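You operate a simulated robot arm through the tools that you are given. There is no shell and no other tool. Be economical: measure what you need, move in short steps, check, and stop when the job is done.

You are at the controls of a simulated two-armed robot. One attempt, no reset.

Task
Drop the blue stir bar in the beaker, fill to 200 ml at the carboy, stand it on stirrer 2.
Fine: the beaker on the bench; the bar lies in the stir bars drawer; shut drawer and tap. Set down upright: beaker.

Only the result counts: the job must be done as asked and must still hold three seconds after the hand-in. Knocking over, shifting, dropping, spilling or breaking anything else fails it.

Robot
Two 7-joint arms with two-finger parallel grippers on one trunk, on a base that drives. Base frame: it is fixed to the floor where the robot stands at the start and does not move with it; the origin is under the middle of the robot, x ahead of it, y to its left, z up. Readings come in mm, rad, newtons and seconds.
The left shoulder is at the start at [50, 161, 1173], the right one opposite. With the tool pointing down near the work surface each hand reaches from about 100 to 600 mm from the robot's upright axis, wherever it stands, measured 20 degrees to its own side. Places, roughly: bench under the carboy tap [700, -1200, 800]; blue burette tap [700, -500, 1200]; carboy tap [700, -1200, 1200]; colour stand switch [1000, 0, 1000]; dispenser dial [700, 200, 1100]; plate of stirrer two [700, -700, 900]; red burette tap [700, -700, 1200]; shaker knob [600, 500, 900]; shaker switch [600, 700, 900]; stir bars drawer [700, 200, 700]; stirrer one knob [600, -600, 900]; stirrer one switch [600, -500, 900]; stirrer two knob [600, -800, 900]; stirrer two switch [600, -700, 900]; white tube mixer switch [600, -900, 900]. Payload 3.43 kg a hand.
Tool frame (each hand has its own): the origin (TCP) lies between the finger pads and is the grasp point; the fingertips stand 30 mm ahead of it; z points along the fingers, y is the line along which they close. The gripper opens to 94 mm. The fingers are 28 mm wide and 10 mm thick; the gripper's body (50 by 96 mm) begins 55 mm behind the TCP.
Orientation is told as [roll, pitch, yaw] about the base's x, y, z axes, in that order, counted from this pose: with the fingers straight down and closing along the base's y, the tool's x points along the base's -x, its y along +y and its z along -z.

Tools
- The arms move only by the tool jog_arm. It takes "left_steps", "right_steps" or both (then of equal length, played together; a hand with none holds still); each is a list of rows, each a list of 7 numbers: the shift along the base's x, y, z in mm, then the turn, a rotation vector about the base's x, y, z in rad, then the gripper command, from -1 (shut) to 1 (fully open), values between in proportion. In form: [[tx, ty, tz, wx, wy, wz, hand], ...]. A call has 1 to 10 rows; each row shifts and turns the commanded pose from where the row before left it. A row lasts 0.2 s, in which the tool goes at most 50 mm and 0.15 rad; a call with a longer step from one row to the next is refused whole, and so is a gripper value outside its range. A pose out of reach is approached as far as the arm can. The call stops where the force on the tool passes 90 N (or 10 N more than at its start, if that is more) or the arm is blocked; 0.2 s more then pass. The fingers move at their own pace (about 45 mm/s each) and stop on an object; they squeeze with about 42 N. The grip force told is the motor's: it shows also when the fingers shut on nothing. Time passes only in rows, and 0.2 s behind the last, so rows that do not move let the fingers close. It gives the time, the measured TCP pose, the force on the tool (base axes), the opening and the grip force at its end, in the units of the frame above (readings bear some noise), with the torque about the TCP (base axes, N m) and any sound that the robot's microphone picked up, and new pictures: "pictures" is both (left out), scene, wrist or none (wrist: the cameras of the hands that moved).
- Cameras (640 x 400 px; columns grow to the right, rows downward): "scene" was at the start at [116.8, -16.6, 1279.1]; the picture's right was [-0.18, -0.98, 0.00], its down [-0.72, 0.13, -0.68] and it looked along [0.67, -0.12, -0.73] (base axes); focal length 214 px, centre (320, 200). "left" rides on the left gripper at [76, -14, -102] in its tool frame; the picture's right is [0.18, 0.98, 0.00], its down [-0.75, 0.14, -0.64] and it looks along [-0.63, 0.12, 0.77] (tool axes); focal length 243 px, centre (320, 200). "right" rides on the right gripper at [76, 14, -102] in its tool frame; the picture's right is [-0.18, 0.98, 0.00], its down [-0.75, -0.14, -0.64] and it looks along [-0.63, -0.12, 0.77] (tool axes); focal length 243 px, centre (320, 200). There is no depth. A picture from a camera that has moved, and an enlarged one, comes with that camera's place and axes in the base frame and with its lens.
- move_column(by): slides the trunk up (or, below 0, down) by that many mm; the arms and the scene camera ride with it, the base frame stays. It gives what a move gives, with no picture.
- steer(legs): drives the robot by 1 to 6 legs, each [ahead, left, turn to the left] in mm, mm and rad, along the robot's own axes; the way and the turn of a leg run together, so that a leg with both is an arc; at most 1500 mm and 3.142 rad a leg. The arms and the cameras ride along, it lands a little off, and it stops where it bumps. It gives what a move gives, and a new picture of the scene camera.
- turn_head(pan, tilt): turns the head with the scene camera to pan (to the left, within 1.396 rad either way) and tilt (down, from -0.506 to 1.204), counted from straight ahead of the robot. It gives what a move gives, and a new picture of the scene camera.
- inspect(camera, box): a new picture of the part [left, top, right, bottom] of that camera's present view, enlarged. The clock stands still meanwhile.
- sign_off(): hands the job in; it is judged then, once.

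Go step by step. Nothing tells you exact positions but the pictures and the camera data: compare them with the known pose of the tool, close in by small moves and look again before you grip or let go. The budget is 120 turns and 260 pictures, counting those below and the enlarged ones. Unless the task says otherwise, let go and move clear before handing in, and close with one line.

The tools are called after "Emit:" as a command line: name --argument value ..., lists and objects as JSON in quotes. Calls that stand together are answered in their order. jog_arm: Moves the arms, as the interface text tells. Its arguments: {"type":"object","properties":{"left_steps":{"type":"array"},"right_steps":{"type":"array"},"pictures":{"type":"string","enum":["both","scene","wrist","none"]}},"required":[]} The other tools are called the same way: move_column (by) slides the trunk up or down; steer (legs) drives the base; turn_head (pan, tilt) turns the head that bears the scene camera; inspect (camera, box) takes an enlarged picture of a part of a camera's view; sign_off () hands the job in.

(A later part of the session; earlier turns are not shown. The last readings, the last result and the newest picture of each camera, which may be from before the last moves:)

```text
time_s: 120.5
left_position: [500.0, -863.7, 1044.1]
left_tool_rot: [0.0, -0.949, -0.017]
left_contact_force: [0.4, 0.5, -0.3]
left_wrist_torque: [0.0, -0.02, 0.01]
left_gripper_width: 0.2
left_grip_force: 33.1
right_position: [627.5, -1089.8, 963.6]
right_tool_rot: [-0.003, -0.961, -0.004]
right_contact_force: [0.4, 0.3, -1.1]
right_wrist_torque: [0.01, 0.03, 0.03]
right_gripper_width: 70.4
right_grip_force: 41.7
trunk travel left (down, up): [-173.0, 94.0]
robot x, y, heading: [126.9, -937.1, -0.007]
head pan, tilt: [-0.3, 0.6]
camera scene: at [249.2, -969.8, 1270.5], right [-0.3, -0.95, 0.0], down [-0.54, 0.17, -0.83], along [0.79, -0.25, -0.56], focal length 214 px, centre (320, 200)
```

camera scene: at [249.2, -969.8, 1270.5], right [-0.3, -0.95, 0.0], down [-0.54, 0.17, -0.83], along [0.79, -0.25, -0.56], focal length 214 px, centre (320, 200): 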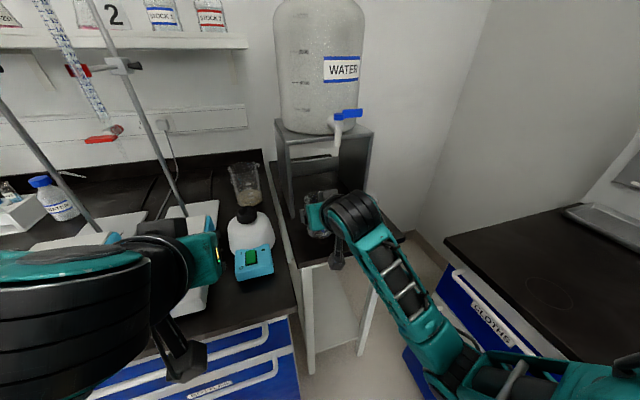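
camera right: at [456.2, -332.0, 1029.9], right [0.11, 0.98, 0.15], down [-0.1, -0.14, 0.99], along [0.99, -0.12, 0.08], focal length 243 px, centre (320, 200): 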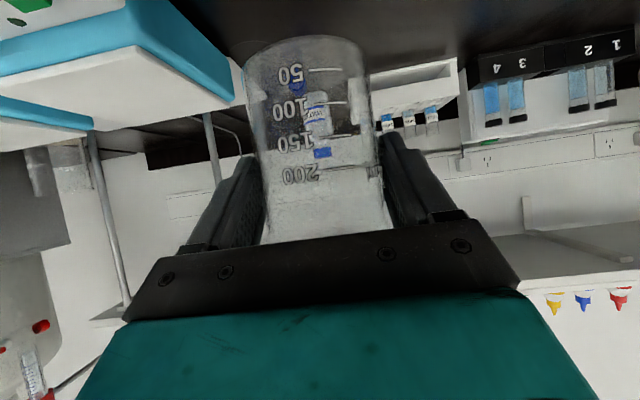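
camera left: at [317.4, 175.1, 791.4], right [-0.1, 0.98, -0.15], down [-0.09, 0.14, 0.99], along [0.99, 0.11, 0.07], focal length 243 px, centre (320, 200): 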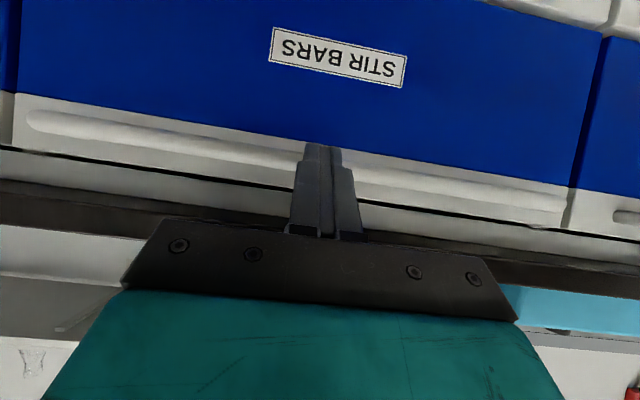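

I'll use the right wrist camera from here to triangulate the spout relative to the hand.

Emit:
inspect --camera "right" --box '[0, 0, 640, 400]'

Emit:
inspect --camera "scene" --box '[240, 80, 440, 280]'

Emit:
inspect --camera "left" --box '[0, 0, 640, 400]'

```text
1.00 times, centred on (320, 200) of right (not enlarged: the box is as wide or as high as the picture)
camera zoom: at [499.2, -1073.8, 960.0], right [0.11, 0.98, 0.15], down [-0.1, -0.14, 0.99], along [0.99, -0.12, 0.08], focal length 243 px, centre (320, 200)
```

zoom: 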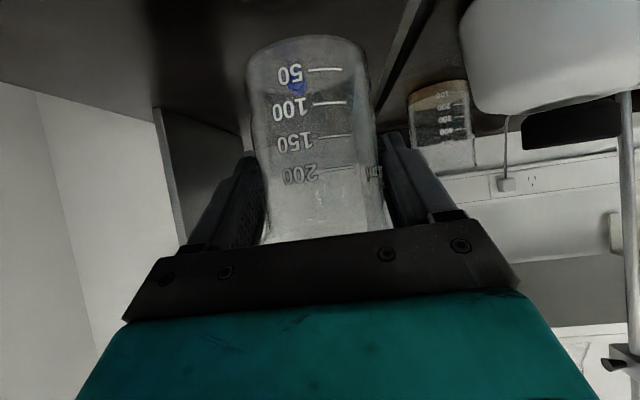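

```text
2.00 times, centred on (340, 180) of scene
camera zoom: at [249.2, -969.8, 1270.5], right [-0.3, -0.95, 0.0], down [-0.54, 0.17, -0.83], along [0.79, -0.25, -0.56], focal length 429 px, centre (280, 240)
```

zoom: 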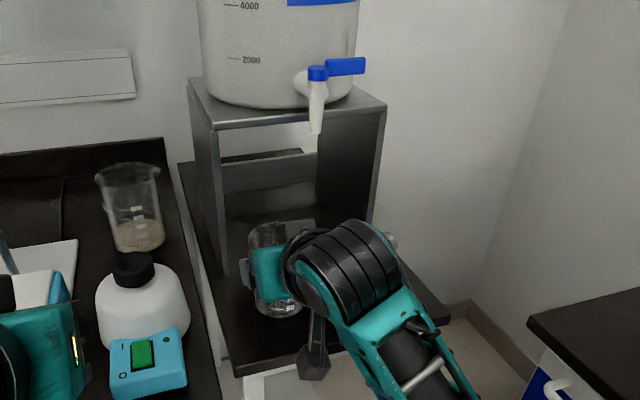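

```text
1.00 times, centred on (320, 200) of left (not enlarged: the box is as wide or as high as the picture)
camera zoom: at [373.0, -875.7, 1043.2], right [-0.09, 0.98, -0.15], down [-0.08, 0.14, 0.99], along [0.99, 0.1, 0.06], focal length 243 px, centre (320, 200)
```

zoom: 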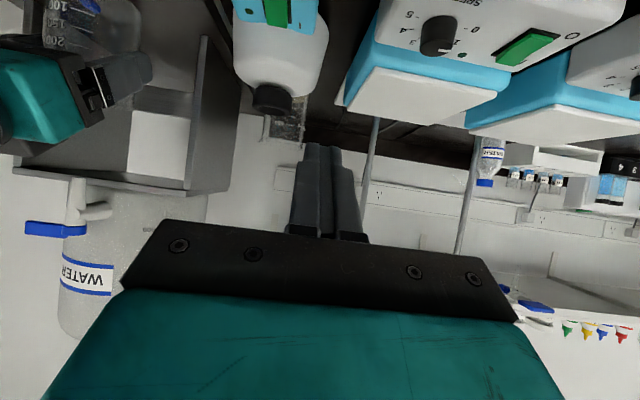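

The left wrist camera also sees the spout. Triangulating gives the outlet at about [733, -1170, 1082], with the stand's front face at x≈787. I'll drive 60 mm further and move the beaker under it, still raised.

Emit:
steer --legs '[[60, 0, 0]]'

Emit:
jog_arm --right_steps '[[0, -20, -5, 0, 0, 0, -1], [0, -20, -5, 0, 0, 0, -1], [0, -20, -5, 0, 0, 0, -1], [0, -20, -5, 0, 0, 0, -1], [15, 0, -5, 0, 0, 0, -1], [15, 0, -5, 0, 0, 0, -1], [13, 0, 0, 0, 0, 0, -1], [0, 0, 0, 0, 0, 0, -1]]'

Emit:
inspect --camera "left" --box '[0, 0, 320, 200]'

```text
time_s: 121.5
left_position: [559.7, -864.6, 1044.5]
left_tool_rot: [-0.002, -0.947, -0.015]
left_contact_force: [0.2, 1.0, 1.2]
left_wrist_torque: [0.05, 0.0, 0.01]
left_gripper_width: 0.0
left_grip_force: 32.7
right_position: [686.7, -1089.0, 964.7]
right_tool_rot: [-0.001, -0.961, -0.003]
right_contact_force: [-0.2, 0.7, 0.0]
right_wrist_torque: [-0.04, -0.02, -0.02]
right_gripper_width: 70.3
right_grip_force: 41.8
trunk travel left (down, up): [-173.0, 94.0]
robot x, y, heading: [184.9, -942.8, -0.001]
head pan, tilt: [-0.3, 0.6]
camera scene: at [308.2, -970.0, 1270.4], right [-0.3, -0.95, 0.0], down [-0.54, 0.17, -0.82], along [0.79, -0.25, -0.57], focal length 214 px, centre (320, 200)
```

scene: 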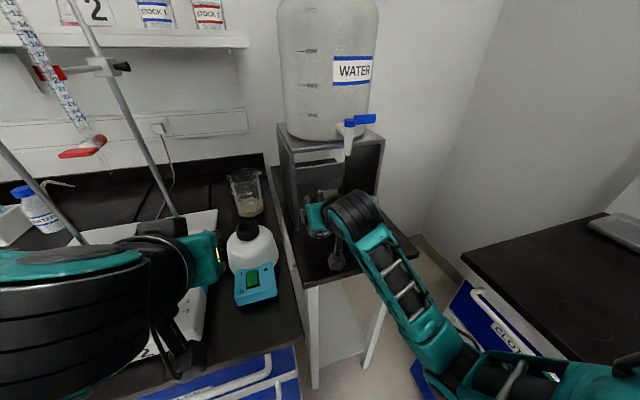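

```text
time_s: 123.3
left_position: [559.6, -864.1, 1043.9]
left_tool_rot: [-0.002, -0.948, -0.015]
left_contact_force: [0.8, 0.0, -0.5]
left_wrist_torque: [0.02, -0.04, 0.02]
left_gripper_width: 0.2
left_grip_force: 33.4
right_position: [729.1, -1167.8, 933.3]
right_tool_rot: [-0.001, -0.963, -0.002]
right_contact_force: [0.4, -0.7, -1.7]
right_wrist_torque: [0.03, 0.01, 0.02]
right_gripper_width: 70.0
right_grip_force: 41.7
trunk travel left (down, up): [-173.0, 94.0]
robot x, y, heading: [188.0, -937.0, -0.003]
head pan, tilt: [-0.3, 0.6]
camera scene: at [307.6, -970.0, 1270.5], right [-0.3, -0.95, 0.0], down [-0.54, 0.17, -0.83], along [0.79, -0.25, -0.56], focal length 214 px, centre (320, 200)
camera right: at [600.1, -1153.3, 930.0], right [0.11, 0.98, 0.15], down [-0.1, -0.14, 0.99], along [0.99, -0.12, 0.08], focal length 243 px, centre (320, 200)
```

scene: 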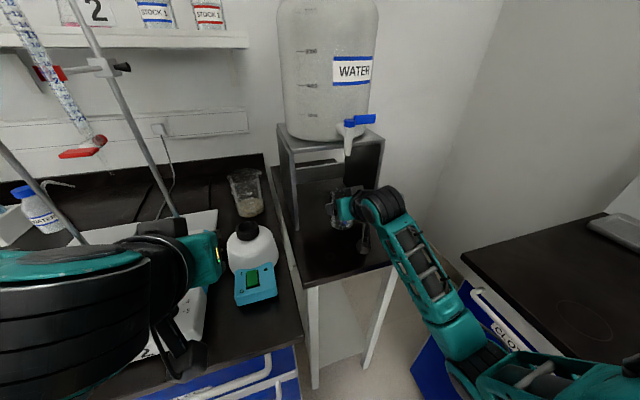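
right: 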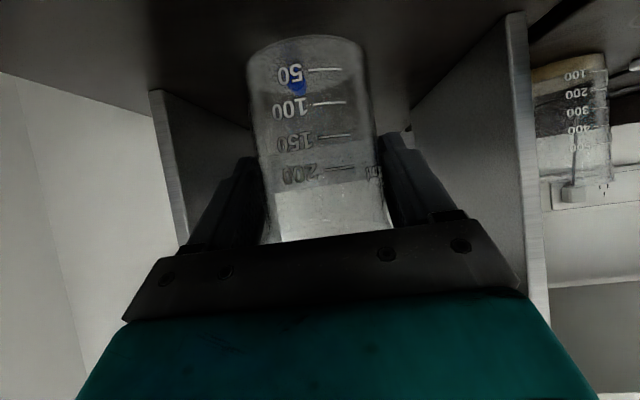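

```text
2.00 times, centred on (160, 100) of left
camera zoom: at [431.3, -875.8, 1043.2], right [-0.09, 0.98, -0.15], down [-0.08, 0.14, 0.99], along [0.99, 0.1, 0.06], focal length 485 px, centre (640, 400)
```

zoom: 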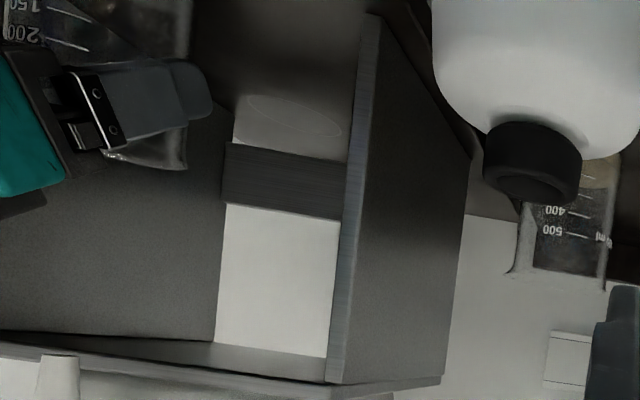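

Both views show the beaker under the spout. Now I'll lower it slowly, watching the force.

Emit:
jog_arm --right_steps '[[2, -1, -8, 0, 0, 0, -1], [0, 0, -6, 0, 0, 0, -1], [0, 0, -5, 0, 0, 0, -1], [0, 0, 0, 0, 0, 0, -1]]' --pictures "wrist"

Emit:
inspect --camera "left" --box '[0, 0, 320, 200]'

```text
time_s: 124.3
left_position: [559.4, -863.2, 1045.7]
left_tool_rot: [-0.002, -0.949, -0.015]
left_contact_force: [-0.1, -0.7, -0.7]
left_wrist_torque: [-0.01, 0.02, -0.02]
left_gripper_width: 0.1
left_grip_force: 32.6
right_position: [730.9, -1169.6, 916.7]
right_tool_rot: [-0.002, -0.966, -0.005]
right_contact_force: [0.1, -0.2, 7.4]
right_wrist_torque: [-0.15, 0.07, 0.02]
right_gripper_width: 70.2
right_grip_force: 41.8
trunk travel left (down, up): [-173.0, 94.0]
robot x, y, heading: [185.5, -939.8, 0.001]
head pan, tilt: [-0.3, 0.6]
camera right: at [602.6, -1154.2, 911.9], right [0.11, 0.98, 0.15], down [-0.1, -0.14, 0.98], along [0.99, -0.12, 0.08], focal length 243 px, centre (320, 200)
```

right: 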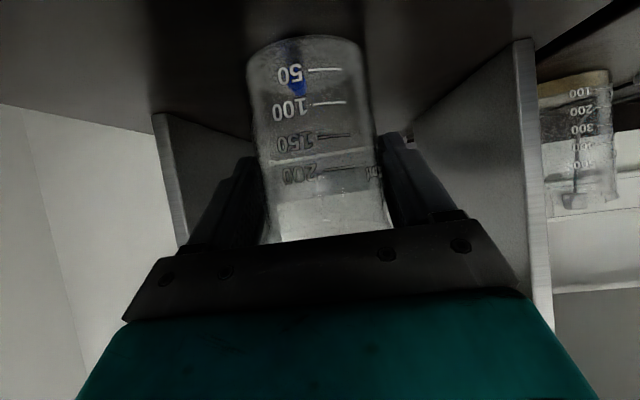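

```text
2.00 times, centred on (160, 100) of left
camera zoom: at [430.8, -875.5, 1043.5], right [-0.09, 0.98, -0.15], down [-0.08, 0.14, 0.99], along [0.99, 0.1, 0.07], focal length 485 px, centre (640, 400)
```

zoom: 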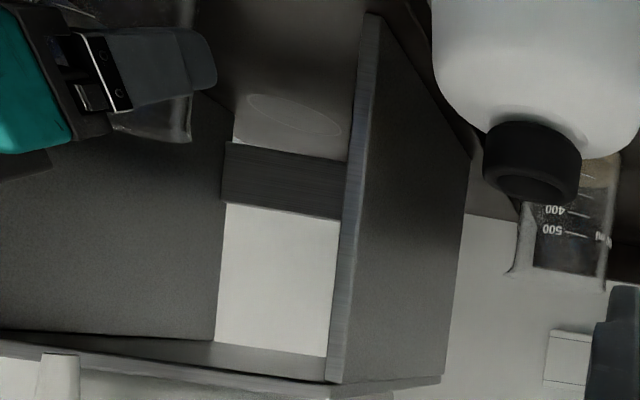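

The beaker has touched the table (7 N, table z≈857). I'll release it and back straight out.

Emit:
jog_arm --right_steps '[[0, 0, -1, 0, 0, 0, 0.7], [0, 0, 0, 0, 0, 0, 1], [0, 0, 0, 0, 0, 0, 1], [0, 0, 0, 0, 0, 0, 1], [-10, 0, 0, 0, 0, 0, 1], [-20, 0, 0, 0, 0, 0, 1], [-30, 0, 0, 0, 0, 0, 1], [-30, 0, 0, 0, 0, 0, 1], [-30, 0, 0, 0, 0, 0, 1], [0, 0, 0, 0, 0, 0, 1]]'

Emit:
inspect --camera "scene" --box '[260, 90, 440, 250]'

```text
time_s: 126.5
left_position: [559.5, -864.5, 1043.3]
left_tool_rot: [-0.001, -0.948, -0.017]
left_contact_force: [1.4, 0.8, -0.7]
left_wrist_torque: [-0.03, -0.02, 0.0]
left_gripper_width: 0.0
left_grip_force: 32.7
right_position: [611.0, -1170.1, 912.8]
right_tool_rot: [0.0, -0.964, -0.004]
right_contact_force: [0.6, -0.1, 0.8]
right_wrist_torque: [0.03, 0.0, 0.0]
right_gripper_width: 94.0
right_grip_force: 0.1
trunk travel left (down, up): [-173.0, 94.0]
robot x, y, heading: [184.0, -940.5, -0.005]
head pan, tilt: [-0.3, 0.6]
camera scene: at [307.5, -969.9, 1270.5], right [-0.3, -0.95, 0.0], down [-0.54, 0.17, -0.83], along [0.79, -0.25, -0.56], focal length 214 px, centre (320, 200)
camera right: at [481.8, -1154.7, 908.6], right [0.11, 0.98, 0.15], down [-0.1, -0.14, 0.99], along [0.99, -0.12, 0.08], focal length 243 px, centre (320, 200)
```

scene: 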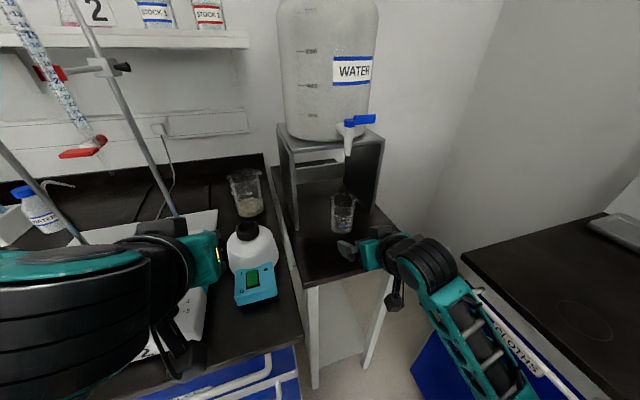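
right: 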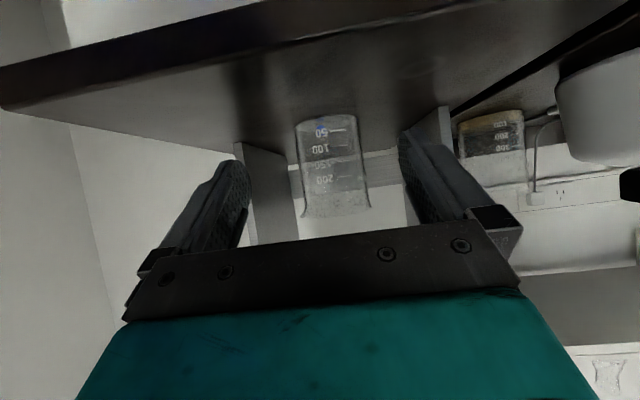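

```text
2.50 times, centred on (350, 170) of scene
camera zoom: at [307.5, -969.9, 1270.5], right [-0.3, -0.95, 0.0], down [-0.54, 0.17, -0.83], along [0.79, -0.25, -0.56], focal length 536 px, centre (245, 275)
```

zoom: 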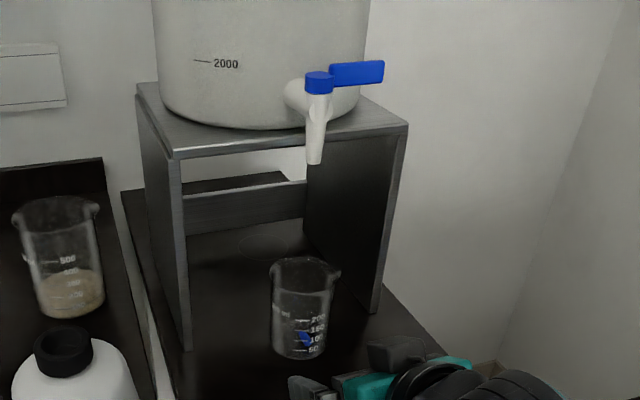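

Spout and beaker line up well. The lever is a horizontal handle pointing −y from the hub at [733, -1168, 1155]. I'll back the right hand off, raise it above lever height, and turn it so the fingers can straddle the lever from above.

Emit:
jog_arm --right_steps '[[-30, 0, 20, 0, 0, 0, 0], [-20, 0, 45, 0, 0, 0, 0], [0, 0, 45, 0, 0, 0, 0], [0, 0, 45, 0, 0.08, 0, 0], [0, 0, 45, 0, 0.08, 0, 0], [0, 0, 40, 0, 0.08, 0, 0], [0, 0, 30, 0, 0.08, 0, 0], [0, 0, 20, 0, 0.08, 0, 0], [0, 0, 10, 0, 0.08, 0, 0], [0, 0, 0, 0, 0.08, 0, 0]]' --pictures "none"

Emit:
jog_arm --right_steps '[[0, 0, 0, -0.047, 0, 0.11, 0], [0, 0, 0, -0.047, 0, 0.11, 0], [0, 0, 0, -0.047, 0, 0.11, 0], [0, 0, 0, -0.047, 0, 0.11, 0], [0, 0, 0, -0.047, 0, 0.11, 0], [0, 0, 0, -0.047, 0, 0.11, 0], [0, 0, 0, -0.047, 0, 0.11, 0], [0, 0, 0, -0.047, 0, 0.11, 0], [0, 0, 0, -0.047, 0, 0.11, 0], [0, 0, 0, -0.047, 0, 0.11, 0]]'

```text
time_s: 128.7
left_position: [560.1, -862.8, 1043.6]
left_tool_rot: [-0.002, -0.947, -0.016]
left_contact_force: [-0.2, -0.8, 0.1]
left_wrist_torque: [-0.01, 0.0, 0.03]
left_gripper_width: 0.0
left_grip_force: 32.5
right_position: [613.7, -1172.1, 1197.3]
right_tool_rot: [-0.002, -0.4, -0.001]
right_contact_force: [0.2, -0.5, -0.5]
right_wrist_torque: [-0.02, 0.02, 0.01]
right_gripper_width: 47.1
right_grip_force: 0.0
right hand out of reach, approached as far as the arm can: row 1, 2, 3
trunk travel left (down, up): [-173.0, 94.0]
robot x, y, heading: [186.6, -940.9, 0.001]
head pan, tilt: [-0.3, 0.6]
```

```text
time_s: 130.9
left_position: [559.1, -864.4, 1044.1]
left_tool_rot: [0.0, -0.949, -0.015]
left_contact_force: [-0.2, 0.8, 0.5]
left_wrist_torque: [0.03, -0.03, 0.02]
left_gripper_width: 0.0
left_grip_force: 33.1
right_position: [613.3, -1172.2, 1199.0]
right_tool_rot: [-0.383, -0.145, 1.224]
right_contact_force: [0.8, 0.3, 0.0]
right_wrist_torque: [0.0, -0.03, 0.01]
right_gripper_width: 47.0
right_grip_force: 0.1
trunk travel left (down, up): [-173.0, 94.0]
robot x, y, heading: [188.6, -943.9, -0.01]
head pan, tilt: [-0.3, 0.6]
camera scene: at [307.5, -969.9, 1270.5], right [-0.3, -0.95, 0.0], down [-0.54, 0.17, -0.83], along [0.79, -0.25, -0.56], focal length 214 px, centre (320, 200)
camera right: at [533.9, -1236.3, 1275.7], right [-0.78, 0.53, -0.34], down [0.12, 0.65, 0.75], along [0.62, 0.54, -0.57], focal length 243 px, centre (320, 200)
```

scene: 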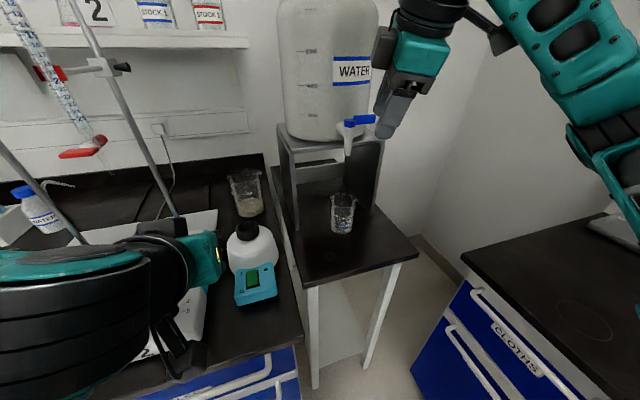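
right: 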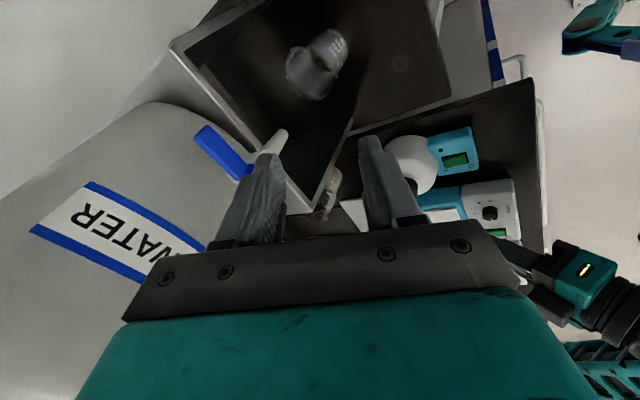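

Nice view. The lever lies at x≈717 from y −1166 to −1218, so the spout may be nearer x≈718. I'll check the beaker's alignment from this angle.

Emit:
inspect --camera "right" --box '[180, 10, 420, 190]'

```text
2.22 times, centred on (300, 100) of right
camera zoom: at [533.9, -1236.3, 1275.7], right [-0.78, 0.53, -0.34], down [0.12, 0.65, 0.75], along [0.62, 0.54, -0.57], focal length 539 px, centre (364, 422)
```

zoom: 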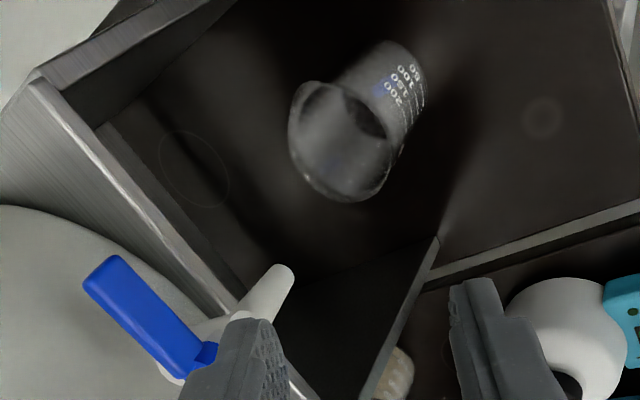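

The spout looks about 15–18 mm nearer (−x) than the beaker's centre, which is inside the rim but off-centre. To avoid spilling I'll go back and shift the beaker 15 mm toward −x, +4 in y.

Emit:
jog_arm --right_steps '[[0, 0, 0, 0.047, 0, -0.11, 0.5], [0, 0, 0, 0.047, 0, -0.11, 0.5], [0, 0, 0, 0.047, 0, -0.11, 1], [0, 0, 0, 0.047, 0, -0.11, 1], [0, 0, 0, 0.047, 0, -0.11, 1], [0, 0, 0, 0.047, 0, -0.11, 1], [0, 0, 0, 0.047, 0, -0.11, 1], [0, 0, 0, 0.047, 0, -0.11, 1], [0, 0, 0, 0.047, 0, -0.11, 1], [0, 0, 0, 0.047, 0, -0.11, 1]]' --pictures "none"

Emit:
jog_arm --right_steps '[[0, 0, 0, 0, -0.08, 0, 1], [0, 0, -10, 0, -0.08, 0, 1], [0, 0, -20, 0, -0.08, 0, 1], [0, 0, -30, 0, -0.08, 0, 1], [0, 0, -40, 0, -0.08, 0, 1], [0, 0, -45, 0, -0.08, 0, 1], [0, 0, -45, 0, -0.08, 0, 1], [0, 0, -45, 0, 0, 0, 1], [0, 0, -35, 0, 0, 0, 1], [0, 0, 0, 0, 0, 0, 1]]'

```text
time_s: 133.1
left_position: [559.5, -864.4, 1044.3]
left_tool_rot: [-0.002, -0.949, -0.014]
left_contact_force: [0.4, 0.3, -0.3]
left_wrist_torque: [0.0, -0.01, -0.01]
left_gripper_width: 0.1
left_grip_force: 33.0
right_position: [613.6, -1171.0, 1198.1]
right_tool_rot: [0.0, -0.403, -0.007]
right_contact_force: [-0.3, 0.4, -0.4]
right_wrist_torque: [-0.01, 0.01, 0.01]
right_gripper_width: 94.0
right_grip_force: 0.0
trunk travel left (down, up): [-173.0, 94.0]
robot x, y, heading: [187.9, -934.6, -0.003]
head pan, tilt: [-0.3, 0.6]
```

```text
time_s: 135.3
left_position: [558.4, -863.4, 1044.6]
left_tool_rot: [-0.002, -0.947, -0.016]
left_contact_force: [-0.2, -0.4, 0.7]
left_wrist_torque: [0.01, 0.01, 0.06]
left_gripper_width: 0.0
left_grip_force: 32.8
right_position: [611.5, -1170.8, 929.2]
right_tool_rot: [-0.002, -0.963, -0.001]
right_contact_force: [0.1, 0.7, -1.0]
right_wrist_torque: [-0.05, -0.01, -0.04]
right_gripper_width: 94.0
right_grip_force: 0.0
trunk travel left (down, up): [-173.0, 94.0]
robot x, y, heading: [183.9, -942.7, -0.008]
head pan, tilt: [-0.3, 0.6]
camera scene: at [307.5, -969.9, 1270.5], right [-0.3, -0.95, 0.0], down [-0.54, 0.17, -0.83], along [0.79, -0.25, -0.56], focal length 214 px, centre (320, 200)
camera right: at [483.7, -1155.7, 924.6], right [0.11, 0.98, 0.15], down [-0.1, -0.14, 0.99], along [0.99, -0.12, 0.08], focal length 243 px, centre (320, 200)
```

scene: 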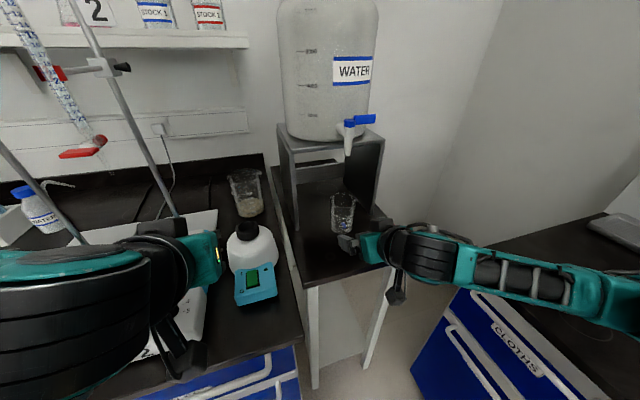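
right: 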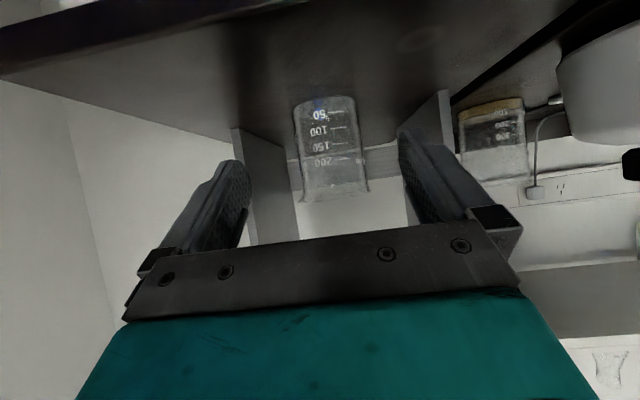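

Going forward to regrasp the beaker.

Emit:
jog_arm --right_steps '[[20, 0, -6, 0, 0, 0, 1], [20, 0, -5, 0, 0, 0, 1], [20, 0, 0, 0, 0, 0, 1], [20, 0, 0, 0, 0, 0, 1], [20, 0, 0, 0, 0, 0, 1], [19, 0, 0, 0, 0, 0, 1], [0, 0, 0, 0, 0, 0, 0.4], [0, 0, 0, 0, 0, 0, -1], [0, 0, 0, 0, 0, 0, -1], [0, 0, 0, 0, 0, 0, -1]]' --pictures "wrist"

```text
time_s: 137.5
left_position: [558.6, -863.8, 1045.6]
left_tool_rot: [-0.001, -0.947, -0.016]
left_contact_force: [0.3, 0.5, 1.4]
left_wrist_torque: [-0.01, -0.03, -0.01]
left_gripper_width: 0.1
left_grip_force: 32.9
right_position: [733.8, -1172.7, 918.6]
right_tool_rot: [-0.002, -0.964, -0.004]
right_contact_force: [0.7, 0.2, 0.6]
right_wrist_torque: [-0.01, -0.04, 0.02]
right_gripper_width: 70.1
right_grip_force: 41.6
trunk travel left (down, up): [-173.0, 94.0]
robot x, y, heading: [183.5, -940.0, -0.003]
head pan, tilt: [-0.3, 0.6]
camera right: at [604.0, -1157.0, 913.9], right [0.11, 0.98, 0.15], down [-0.1, -0.14, 0.99], along [0.99, -0.12, 0.08], focal length 243 px, centre (320, 200)
```

right: 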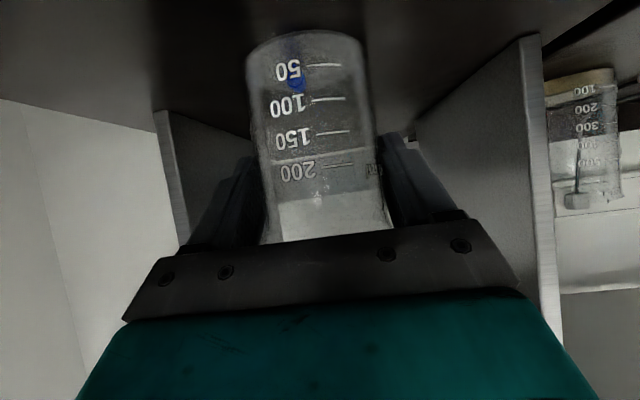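

Gripped. Lift slightly, shift (−15, +4), and set down again.

Emit:
jog_arm --right_steps '[[0, 0, 6, 0, 0, 0, -1], [-8, 2, 0, 0, 0, 0, -1], [-8, 2, 0, 0, 0, 0, -1], [0, 0, 0, 0, 0, 0, -1], [0, 0, -4, 0, 0, 0, -1], [0, 0, -2, 0, 0, 0, -1], [0, 0, -1, 0, 0, 0, -1], [0, 0, 0, 0, 0, 0, -1]]' --pictures "none"

```text
time_s: 139.3
left_position: [558.8, -863.3, 1045.4]
left_tool_rot: [-0.001, -0.949, -0.013]
left_contact_force: [0.1, 0.5, -0.7]
left_wrist_torque: [0.0, 0.02, 0.0]
left_gripper_width: 0.3
left_grip_force: 33.3
right_position: [716.4, -1167.1, 918.7]
right_tool_rot: [-0.001, -0.966, -0.002]
right_contact_force: [-1.7, -2.3, 10.0]
right_wrist_torque: [-0.37, 0.19, -0.06]
right_gripper_width: 70.2
right_grip_force: 41.9
trunk travel left (down, up): [-173.0, 94.0]
robot x, y, heading: [184.3, -941.6, -0.006]
head pan, tilt: [-0.3, 0.6]
```

The beaker is down on the table (10 N). I'll release, back out and raise the hand again, keeping the fingers open.

Emit:
jog_arm --right_steps '[[0, 0, 0, 0, 0, 0, 0.7], [0, 0, 0, 0, 0, 0, 1], [0, 0, 0, 0, 0, 0, 1], [0, 0, 0, 0, 0, 0, 1], [-10, 0, 0, 0, 0, 0, 1], [-20, 0, 0, 0, 0, 0, 1], [-30, 0, 0, 0, 0, 0, 1], [-30, 0, 0, 0, 0, 0, 1], [-30, 0, 0, 0, 0, 0, 1], [0, 0, 0, 0, 0, 0, 1]]' --pictures "wrist"

Emit:
jog_arm --right_steps '[[-10, 0, 30, 0, 0, 0, 0.5], [0, 0, 45, 0, 0, 0, 0.2], [0, 0, 45, 0, 0, 0, 0.2], [0, 0, 45, 0, 0.08, 0, 0.2], [0, 0, 45, 0, 0.08, 0, 0.2], [0, 0, 40, 0, 0.08, 0, 0.2], [0, 0, 30, 0, 0.08, 0, 0.2], [0, 0, 20, 0, 0.08, 0, 0.2], [0, 0, 10, 0, 0.08, 0, 0.2], [0, 0, 0, 0, 0.08, 0, 0.2]]' --pictures "none"

Emit:
jog_arm --right_steps '[[0, 0, 0, -0.047, 0, 0.11, 0.2], [0, 0, 0, -0.047, 0, 0.11, 0.2], [0, 0, 0, -0.047, 0, 0.11, 0.2], [0, 0, 0, -0.047, 0, 0.11, 0.2], [0, 0, 0, -0.047, 0, 0.11, 0.2], [0, 0, 0, -0.047, 0, 0.11, 0.2], [0, 0, 0, -0.047, 0, 0.11, 0.2], [0, 0, 0, -0.047, 0, 0.11, 0.2], [0, 0, 0, -0.047, 0, 0.11, 0.2], [0, 0, 0, -0.047, 0, 0.11, 0.2]]' --pictures "scene"

Emit:
inspect --camera "right" --box '[160, 0, 440, 200]'

```text
time_s: 141.5
left_position: [558.8, -865.9, 1044.7]
left_tool_rot: [-0.002, -0.947, -0.013]
left_contact_force: [0.2, 0.1, -1.3]
left_wrist_torque: [-0.02, -0.01, 0.0]
left_gripper_width: 0.0
left_grip_force: 32.6
right_position: [598.1, -1168.3, 915.8]
right_tool_rot: [-0.003, -0.961, -0.002]
right_contact_force: [0.8, -0.1, 0.6]
right_wrist_torque: [0.0, -0.03, -0.02]
right_gripper_width: 94.1
right_grip_force: 0.0
trunk travel left (down, up): [-173.0, 94.0]
robot x, y, heading: [188.3, -941.1, -0.006]
head pan, tilt: [-0.3, 0.6]
camera right: at [468.6, -1152.3, 911.2], right [0.11, 0.98, 0.15], down [-0.1, -0.14, 0.99], along [0.99, -0.12, 0.08], focal length 243 px, centre (320, 200)
```

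right: 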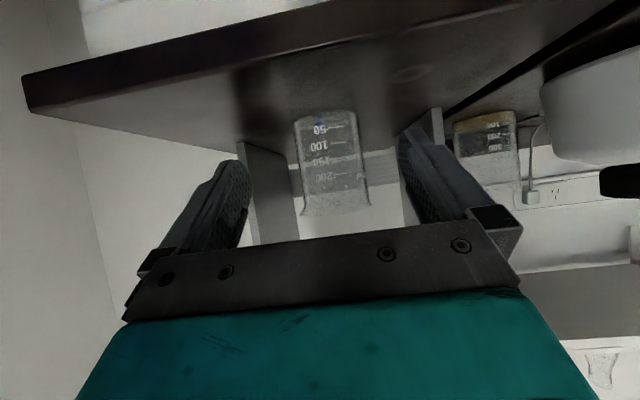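

```text
time_s: 143.7
left_position: [558.9, -864.2, 1046.2]
left_tool_rot: [-0.002, -0.946, -0.016]
left_contact_force: [-0.2, -0.1, -0.7]
left_wrist_torque: [-0.03, 0.0, 0.0]
left_gripper_width: 0.3
left_grip_force: 32.9
right_position: [614.4, -1167.7, 1218.2]
right_tool_rot: [-0.004, -0.402, -0.002]
right_contact_force: [0.1, 0.2, -1.3]
right_wrist_torque: [-0.01, 0.01, -0.01]
right_gripper_width: 56.1
right_grip_force: 0.1
right hand out of reach, approached as far as the arm can: row 1, 2, 3
trunk travel left (down, up): [-173.0, 94.0]
robot x, y, heading: [185.3, -943.3, -0.003]
head pan, tilt: [-0.3, 0.6]
```

```text
time_s: 145.9
left_position: [558.7, -863.5, 1045.1]
left_tool_rot: [-0.002, -0.947, -0.015]
left_contact_force: [-0.1, 0.4, -0.4]
left_wrist_torque: [0.0, 0.0, 0.0]
left_gripper_width: 0.0
left_grip_force: 33.4
right_position: [613.8, -1168.4, 1220.7]
right_tool_rot: [-0.381, -0.141, 1.224]
right_contact_force: [1.0, -0.2, 0.4]
right_wrist_torque: [0.02, 0.02, -0.03]
right_gripper_width: 56.4
right_grip_force: 0.2
trunk travel left (down, up): [-173.0, 94.0]
robot x, y, heading: [188.3, -946.4, -0.002]
head pan, tilt: [-0.3, 0.6]
camera scene: at [307.5, -969.9, 1270.5], right [-0.3, -0.95, 0.0], down [-0.54, 0.17, -0.83], along [0.79, -0.25, -0.56], focal length 214 px, centre (320, 200)
```

scene: 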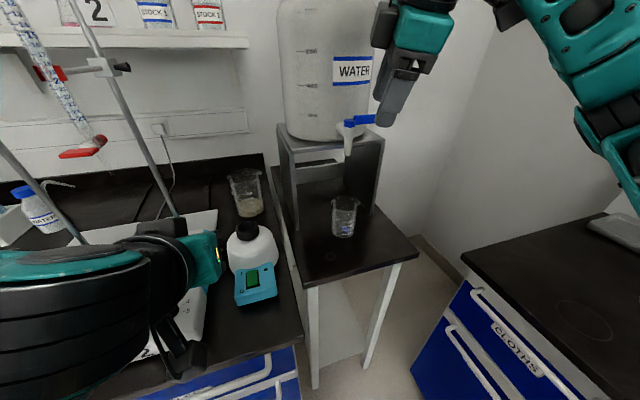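

```text
2.00 times, centred on (300, 100) of right
camera zoom: at [534.5, -1232.7, 1296.9], right [-0.78, 0.53, -0.34], down [0.12, 0.65, 0.75], along [0.62, 0.54, -0.57], focal length 485 px, centre (360, 400)
```

zoom: 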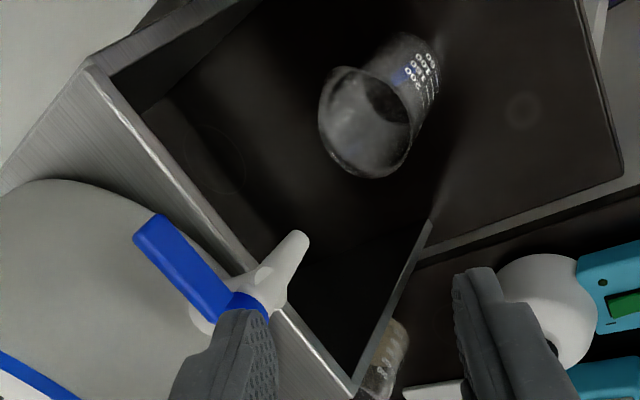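

The stream will now land near the beaker's centre. Next I'll move the hand above the lever, keeping the fingertips over it.

Emit:
jog_arm --right_steps '[[0, -12, 6, 0, 0, 0, 0.2], [15, -12, 6, 0, 0, 0, 0.2], [20, -13, 0, 0, 0, 0, 0.2], [20, 0, 0, 0, 0, 0, 0.2], [20, 0, 0, 0, 0, 0, 0.2], [15, 0, 0, 0, 0, 0, 0.2], [0, 0, 0, 0, 0, 0, 0.2]]'

Emit:
inspect --camera "right" --box '[180, 80, 460, 260]'

Emit:
inspect --camera "scene" --box '[280, 40, 440, 180]'

```text
time_s: 147.5
left_position: [559.6, -864.6, 1044.5]
left_tool_rot: [-0.002, -0.948, -0.014]
left_contact_force: [-0.2, -0.2, 0.8]
left_wrist_torque: [-0.02, 0.01, 0.02]
left_gripper_width: 0.0
left_grip_force: 32.7
right_position: [704.8, -1204.0, 1232.1]
right_tool_rot: [-0.379, -0.145, 1.221]
right_contact_force: [-0.9, 0.0, -0.2]
right_wrist_torque: [0.05, 0.0, 0.02]
right_gripper_width: 56.4
right_grip_force: 0.0
trunk travel left (down, up): [-173.0, 94.0]
robot x, y, heading: [186.9, -942.3, -0.006]
head pan, tilt: [-0.3, 0.6]
camera scene: at [307.4, -970.0, 1270.5], right [-0.3, -0.95, 0.0], down [-0.54, 0.17, -0.83], along [0.79, -0.25, -0.56], focal length 214 px, centre (320, 200)
camera right: at [625.5, -1269.4, 1309.7], right [-0.78, 0.53, -0.34], down [0.12, 0.65, 0.75], along [0.62, 0.54, -0.57], focal length 243 px, centre (320, 200)
```

scene: 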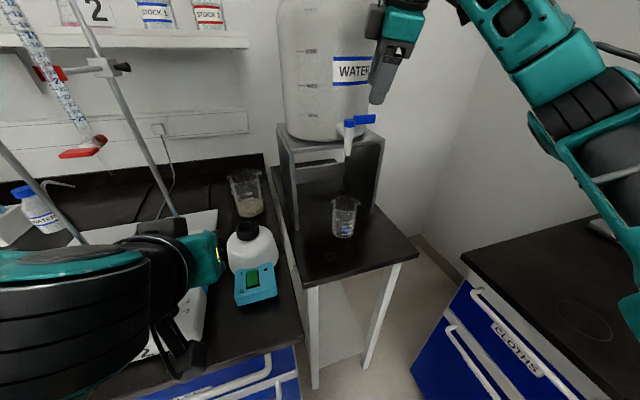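
right: 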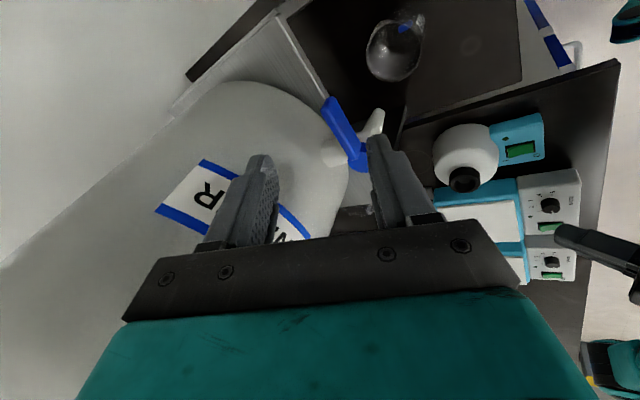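

```text
2.22 times, centred on (320, 170) of right
camera zoom: at [625.5, -1269.4, 1309.7], right [-0.78, 0.53, -0.34], down [0.12, 0.65, 0.75], along [0.62, 0.54, -0.57], focal length 539 px, centre (320, 267)
```

zoom: 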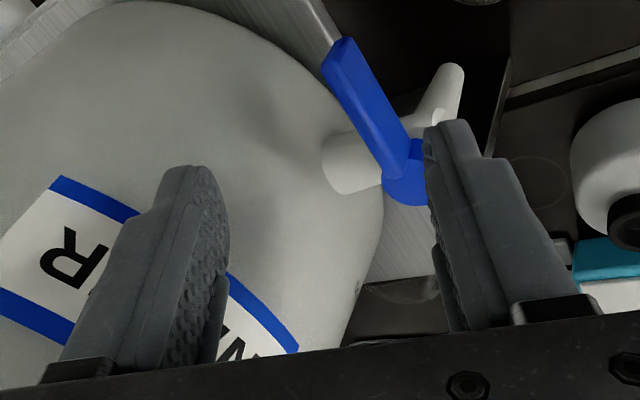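

```text
2.86 times, centred on (360, 110) of scene
camera zoom: at [307.4, -970.0, 1270.5], right [-0.3, -0.95, 0.0], down [-0.54, 0.17, -0.83], along [0.79, -0.25, -0.56], focal length 613 px, centre (206, 457)
```

zoom: 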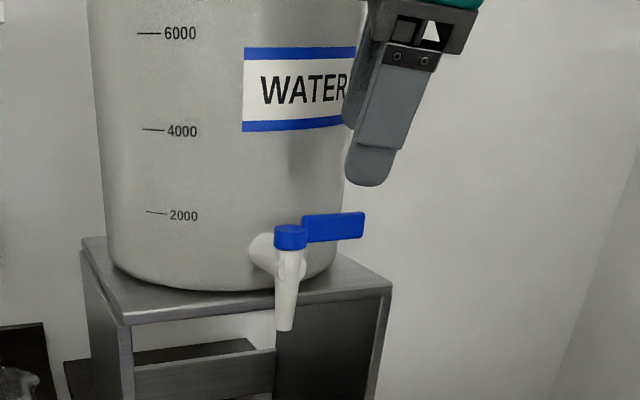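

The lever is at x≈720, y −1165 to −1216, with about 45 mm of gap to the carboy behind it. I'll narrow the opening to 40 mm, centre on the lever and descend to straddle it.

Emit:
jog_arm --right_steps '[[5, -2, 0, 0, 0, 0, -0.15], [0, 0, -12, 0, 0, 0, -0.15], [0, 0, -12, 0, 0, 0, -0.15], [0, 0, -12, 0, 0, 0, -0.15], [0, 0, -10, 0, 0, 0, -0.15], [0, 0, 0, 0, 0, 0, -0.15]]' --pictures "none"

Emit:
inspect --camera "right" --box '[180, 80, 460, 260]'

Emit:
inspect --camera "scene" --box '[280, 40, 440, 180]'

```text
time_s: 148.9
left_position: [560.1, -864.0, 1045.2]
left_tool_rot: [-0.003, -0.948, -0.015]
left_contact_force: [0.3, 0.2, 0.7]
left_wrist_torque: [-0.03, -0.04, -0.02]
left_gripper_width: 0.1
left_grip_force: 32.8
right_position: [710.7, -1206.9, 1186.2]
right_tool_rot: [-0.382, -0.145, 1.222]
right_contact_force: [-0.2, 0.8, 0.1]
right_wrist_torque: [-0.02, 0.01, 0.01]
right_gripper_width: 39.8
right_grip_force: 0.0
trunk travel left (down, up): [-173.0, 94.0]
robot x, y, heading: [186.3, -939.1, -0.002]
head pan, tilt: [-0.3, 0.6]
```

```text
2.22 times, centred on (320, 170) of right
camera zoom: at [629.6, -1271.4, 1263.5], right [-0.78, 0.53, -0.34], down [0.12, 0.65, 0.75], along [0.62, 0.54, -0.57], focal length 539 px, centre (320, 267)
```

zoom: 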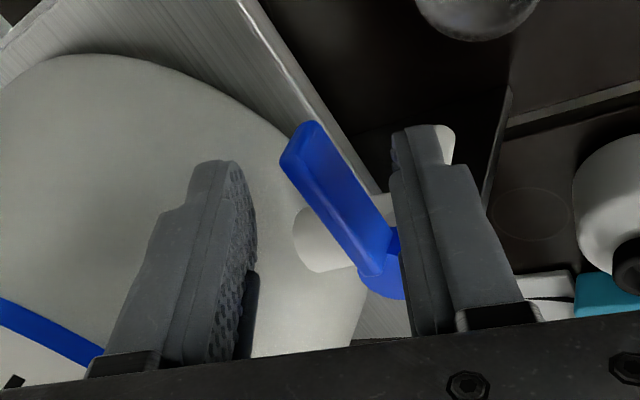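

```text
2.86 times, centred on (360, 110) of scene
camera zoom: at [307.5, -969.9, 1270.5], right [-0.3, -0.95, 0.0], down [-0.54, 0.17, -0.83], along [0.79, -0.25, -0.56], focal length 613 px, centre (206, 457)
```

zoom: 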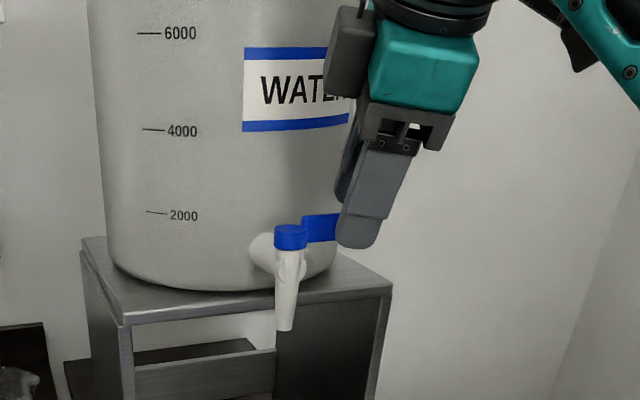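

The lever lies between the fingers. Another 16 mm down.

Emit:
jog_arm --right_steps '[[0, 0, -8, 0, 0, 0, -0.15], [0, 0, -8, 0, 0, 0, -0.15], [0, 0, 0, 0, 0, 0, -0.15]]' --pictures "none"

Emit:
inspect --camera "right" --box '[180, 80, 460, 260]'

Emit:
inspect --camera "scene" --box '[280, 40, 440, 180]'

Emit:
inspect --camera "left" --box '[0, 100, 200, 300]'

```text
time_s: 149.7
left_position: [560.1, -864.3, 1044.2]
left_tool_rot: [-0.002, -0.948, -0.014]
left_contact_force: [0.1, 0.0, -0.1]
left_wrist_torque: [0.05, 0.0, 0.0]
left_gripper_width: 0.0
left_grip_force: 32.9
right_position: [709.5, -1207.5, 1170.4]
right_tool_rot: [-0.382, -0.145, 1.222]
right_contact_force: [0.3, 0.1, -0.3]
right_wrist_torque: [0.02, -0.02, 0.01]
right_gripper_width: 40.2
right_grip_force: 0.0
trunk travel left (down, up): [-173.0, 94.0]
robot x, y, heading: [183.8, -941.1, -0.001]
head pan, tilt: [-0.3, 0.6]
```

```text
2.22 times, centred on (320, 170) of right
camera zoom: at [630.0, -1272.0, 1247.0], right [-0.78, 0.53, -0.34], down [0.12, 0.65, 0.75], along [0.62, 0.54, -0.57], focal length 539 px, centre (320, 267)
```

zoom: 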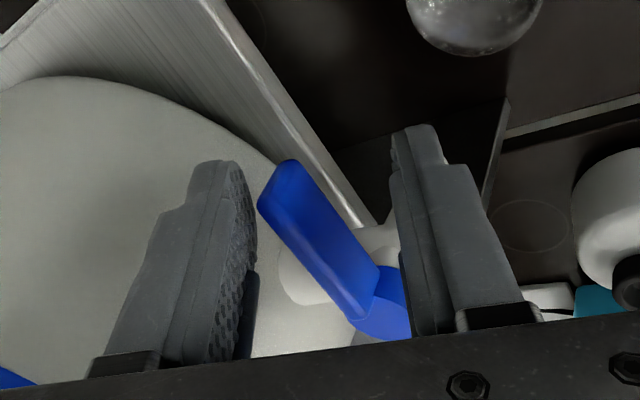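

```text
2.86 times, centred on (360, 110) of scene
camera zoom: at [307.5, -969.9, 1270.5], right [-0.3, -0.95, 0.0], down [-0.54, 0.17, -0.83], along [0.79, -0.25, -0.56], focal length 613 px, centre (206, 457)
```

zoom: 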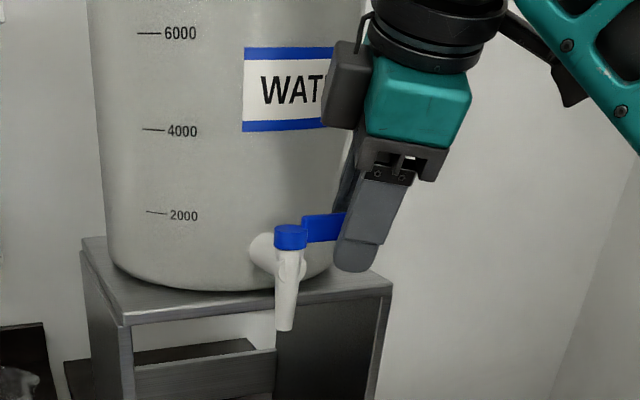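

```text
2.00 times, centred on (100, 200) of left
camera zoom: at [431.2, -875.7, 1043.3], right [-0.09, 0.98, -0.15], down [-0.08, 0.14, 0.99], along [0.99, 0.1, 0.06], focal length 485 px, centre (760, 200)
```

zoom: 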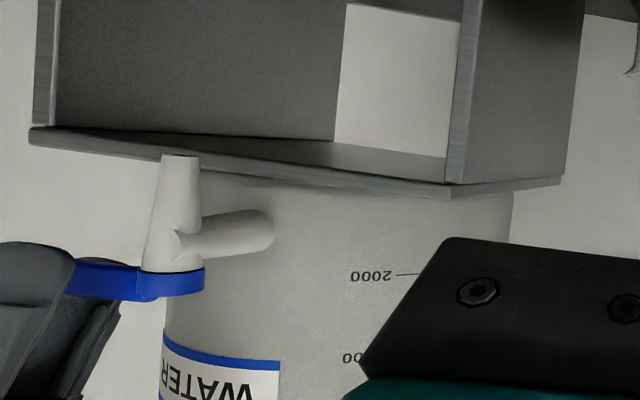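

The rear finger only just reaches the lever's top edge. I'll go another 12 mm lower.

Emit:
jog_arm --right_steps '[[0, 0, -6, 0, 0, 0, -0.15], [0, 0, -6, 0, 0, 0, -0.15], [0, 0, 0, 0, 0, 0, -0.15]]' --pictures "none"

Emit:
inspect --camera "left" --box '[0, 100, 200, 300]'

Emit:
inspect --camera "right" --box '[180, 80, 460, 260]'

```text
time_s: 150.5
left_position: [559.5, -864.6, 1046.0]
left_tool_rot: [-0.002, -0.948, -0.016]
left_contact_force: [-0.4, -0.4, -0.4]
left_wrist_torque: [0.03, 0.02, 0.05]
left_gripper_width: 0.0
left_grip_force: 32.6
right_position: [708.5, -1207.1, 1156.3]
right_tool_rot: [-0.382, -0.146, 1.221]
right_contact_force: [0.2, -0.3, -0.1]
right_wrist_torque: [-0.02, 0.0, 0.02]
right_gripper_width: 40.3
right_grip_force: 0.1
trunk travel left (down, up): [-173.0, 94.0]
robot x, y, heading: [182.9, -941.4, -0.008]
head pan, tilt: [-0.3, 0.6]
```

```text
2.00 times, centred on (100, 200) of left
camera zoom: at [431.2, -875.7, 1043.2], right [-0.09, 0.98, -0.15], down [-0.08, 0.14, 0.99], along [0.99, 0.1, 0.06], focal length 485 px, centre (760, 200)
```

zoom: 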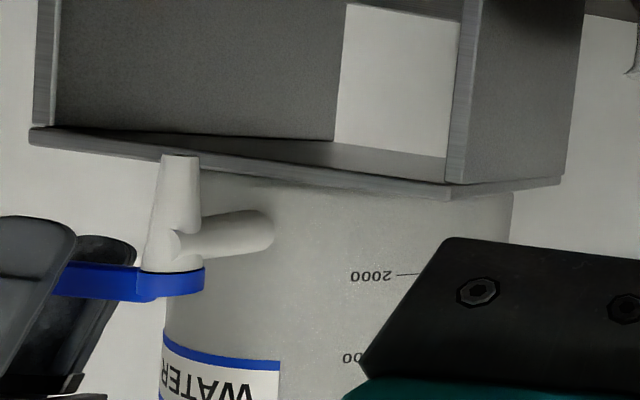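

```text
2.22 times, centred on (320, 170) of right
camera zoom: at [629.8, -1271.7, 1234.2], right [-0.78, 0.53, -0.34], down [0.12, 0.65, 0.75], along [0.62, 0.54, -0.57], focal length 539 px, centre (320, 267)
```

zoom: 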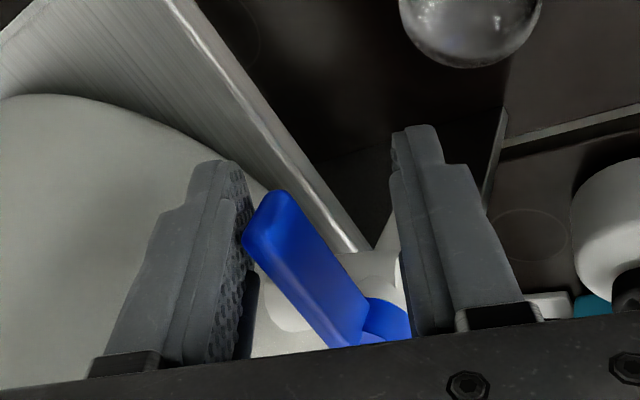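

Both fingers straddle the lever. Time only runs during moves, so I can dose precisely: I'll pull the lever 25 mm toward −x and look.

Emit:
jog_arm --right_steps '[[-9, 0, 0, 0, 0, 0, -0.15], [-9, 0, 0, 0, 0, 0, -0.15], [-9, 2, 0, 0, 0, 0, -0.15]]' --pictures "wrist"

Emit:
inspect --camera "scene" --box '[280, 90, 420, 250]'

```text
time_s: 151.3
left_position: [559.2, -864.0, 1046.3]
left_tool_rot: [-0.001, -0.948, -0.017]
left_contact_force: [0.4, -0.6, 0.2]
left_wrist_torque: [0.02, 0.0, -0.01]
left_gripper_width: 0.0
left_grip_force: 33.5
right_position: [682.1, -1206.4, 1157.4]
right_tool_rot: [-0.382, -0.143, 1.222]
right_contact_force: [0.1, 0.9, 1.2]
right_wrist_torque: [0.0, -0.01, 0.03]
right_gripper_width: 40.0
right_grip_force: 0.3
trunk travel left (down, up): [-173.0, 94.0]
robot x, y, heading: [184.1, -941.9, -0.009]
head pan, tilt: [-0.3, 0.6]
camera right: at [602.4, -1270.0, 1234.7], right [-0.78, 0.53, -0.34], down [0.12, 0.65, 0.75], along [0.62, 0.54, -0.57], focal length 243 px, centre (320, 200)
```

right: 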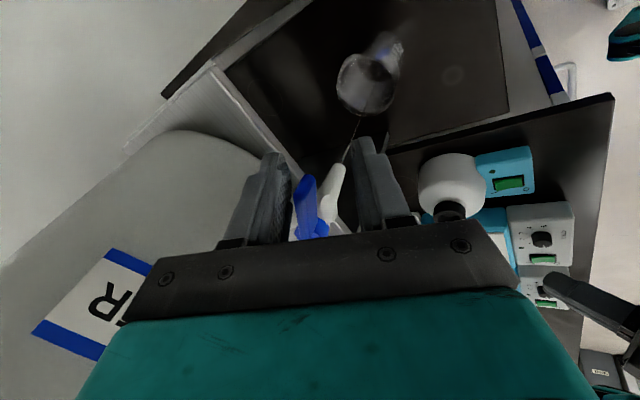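

```text
2.50 times, centred on (350, 170) of scene
camera zoom: at [307.4, -970.0, 1270.5], right [-0.3, -0.95, 0.0], down [-0.54, 0.17, -0.83], along [0.79, -0.25, -0.56], focal length 536 px, centre (245, 275)
```

zoom: 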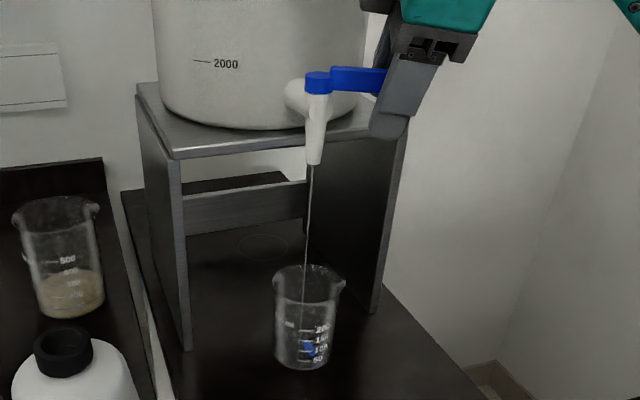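

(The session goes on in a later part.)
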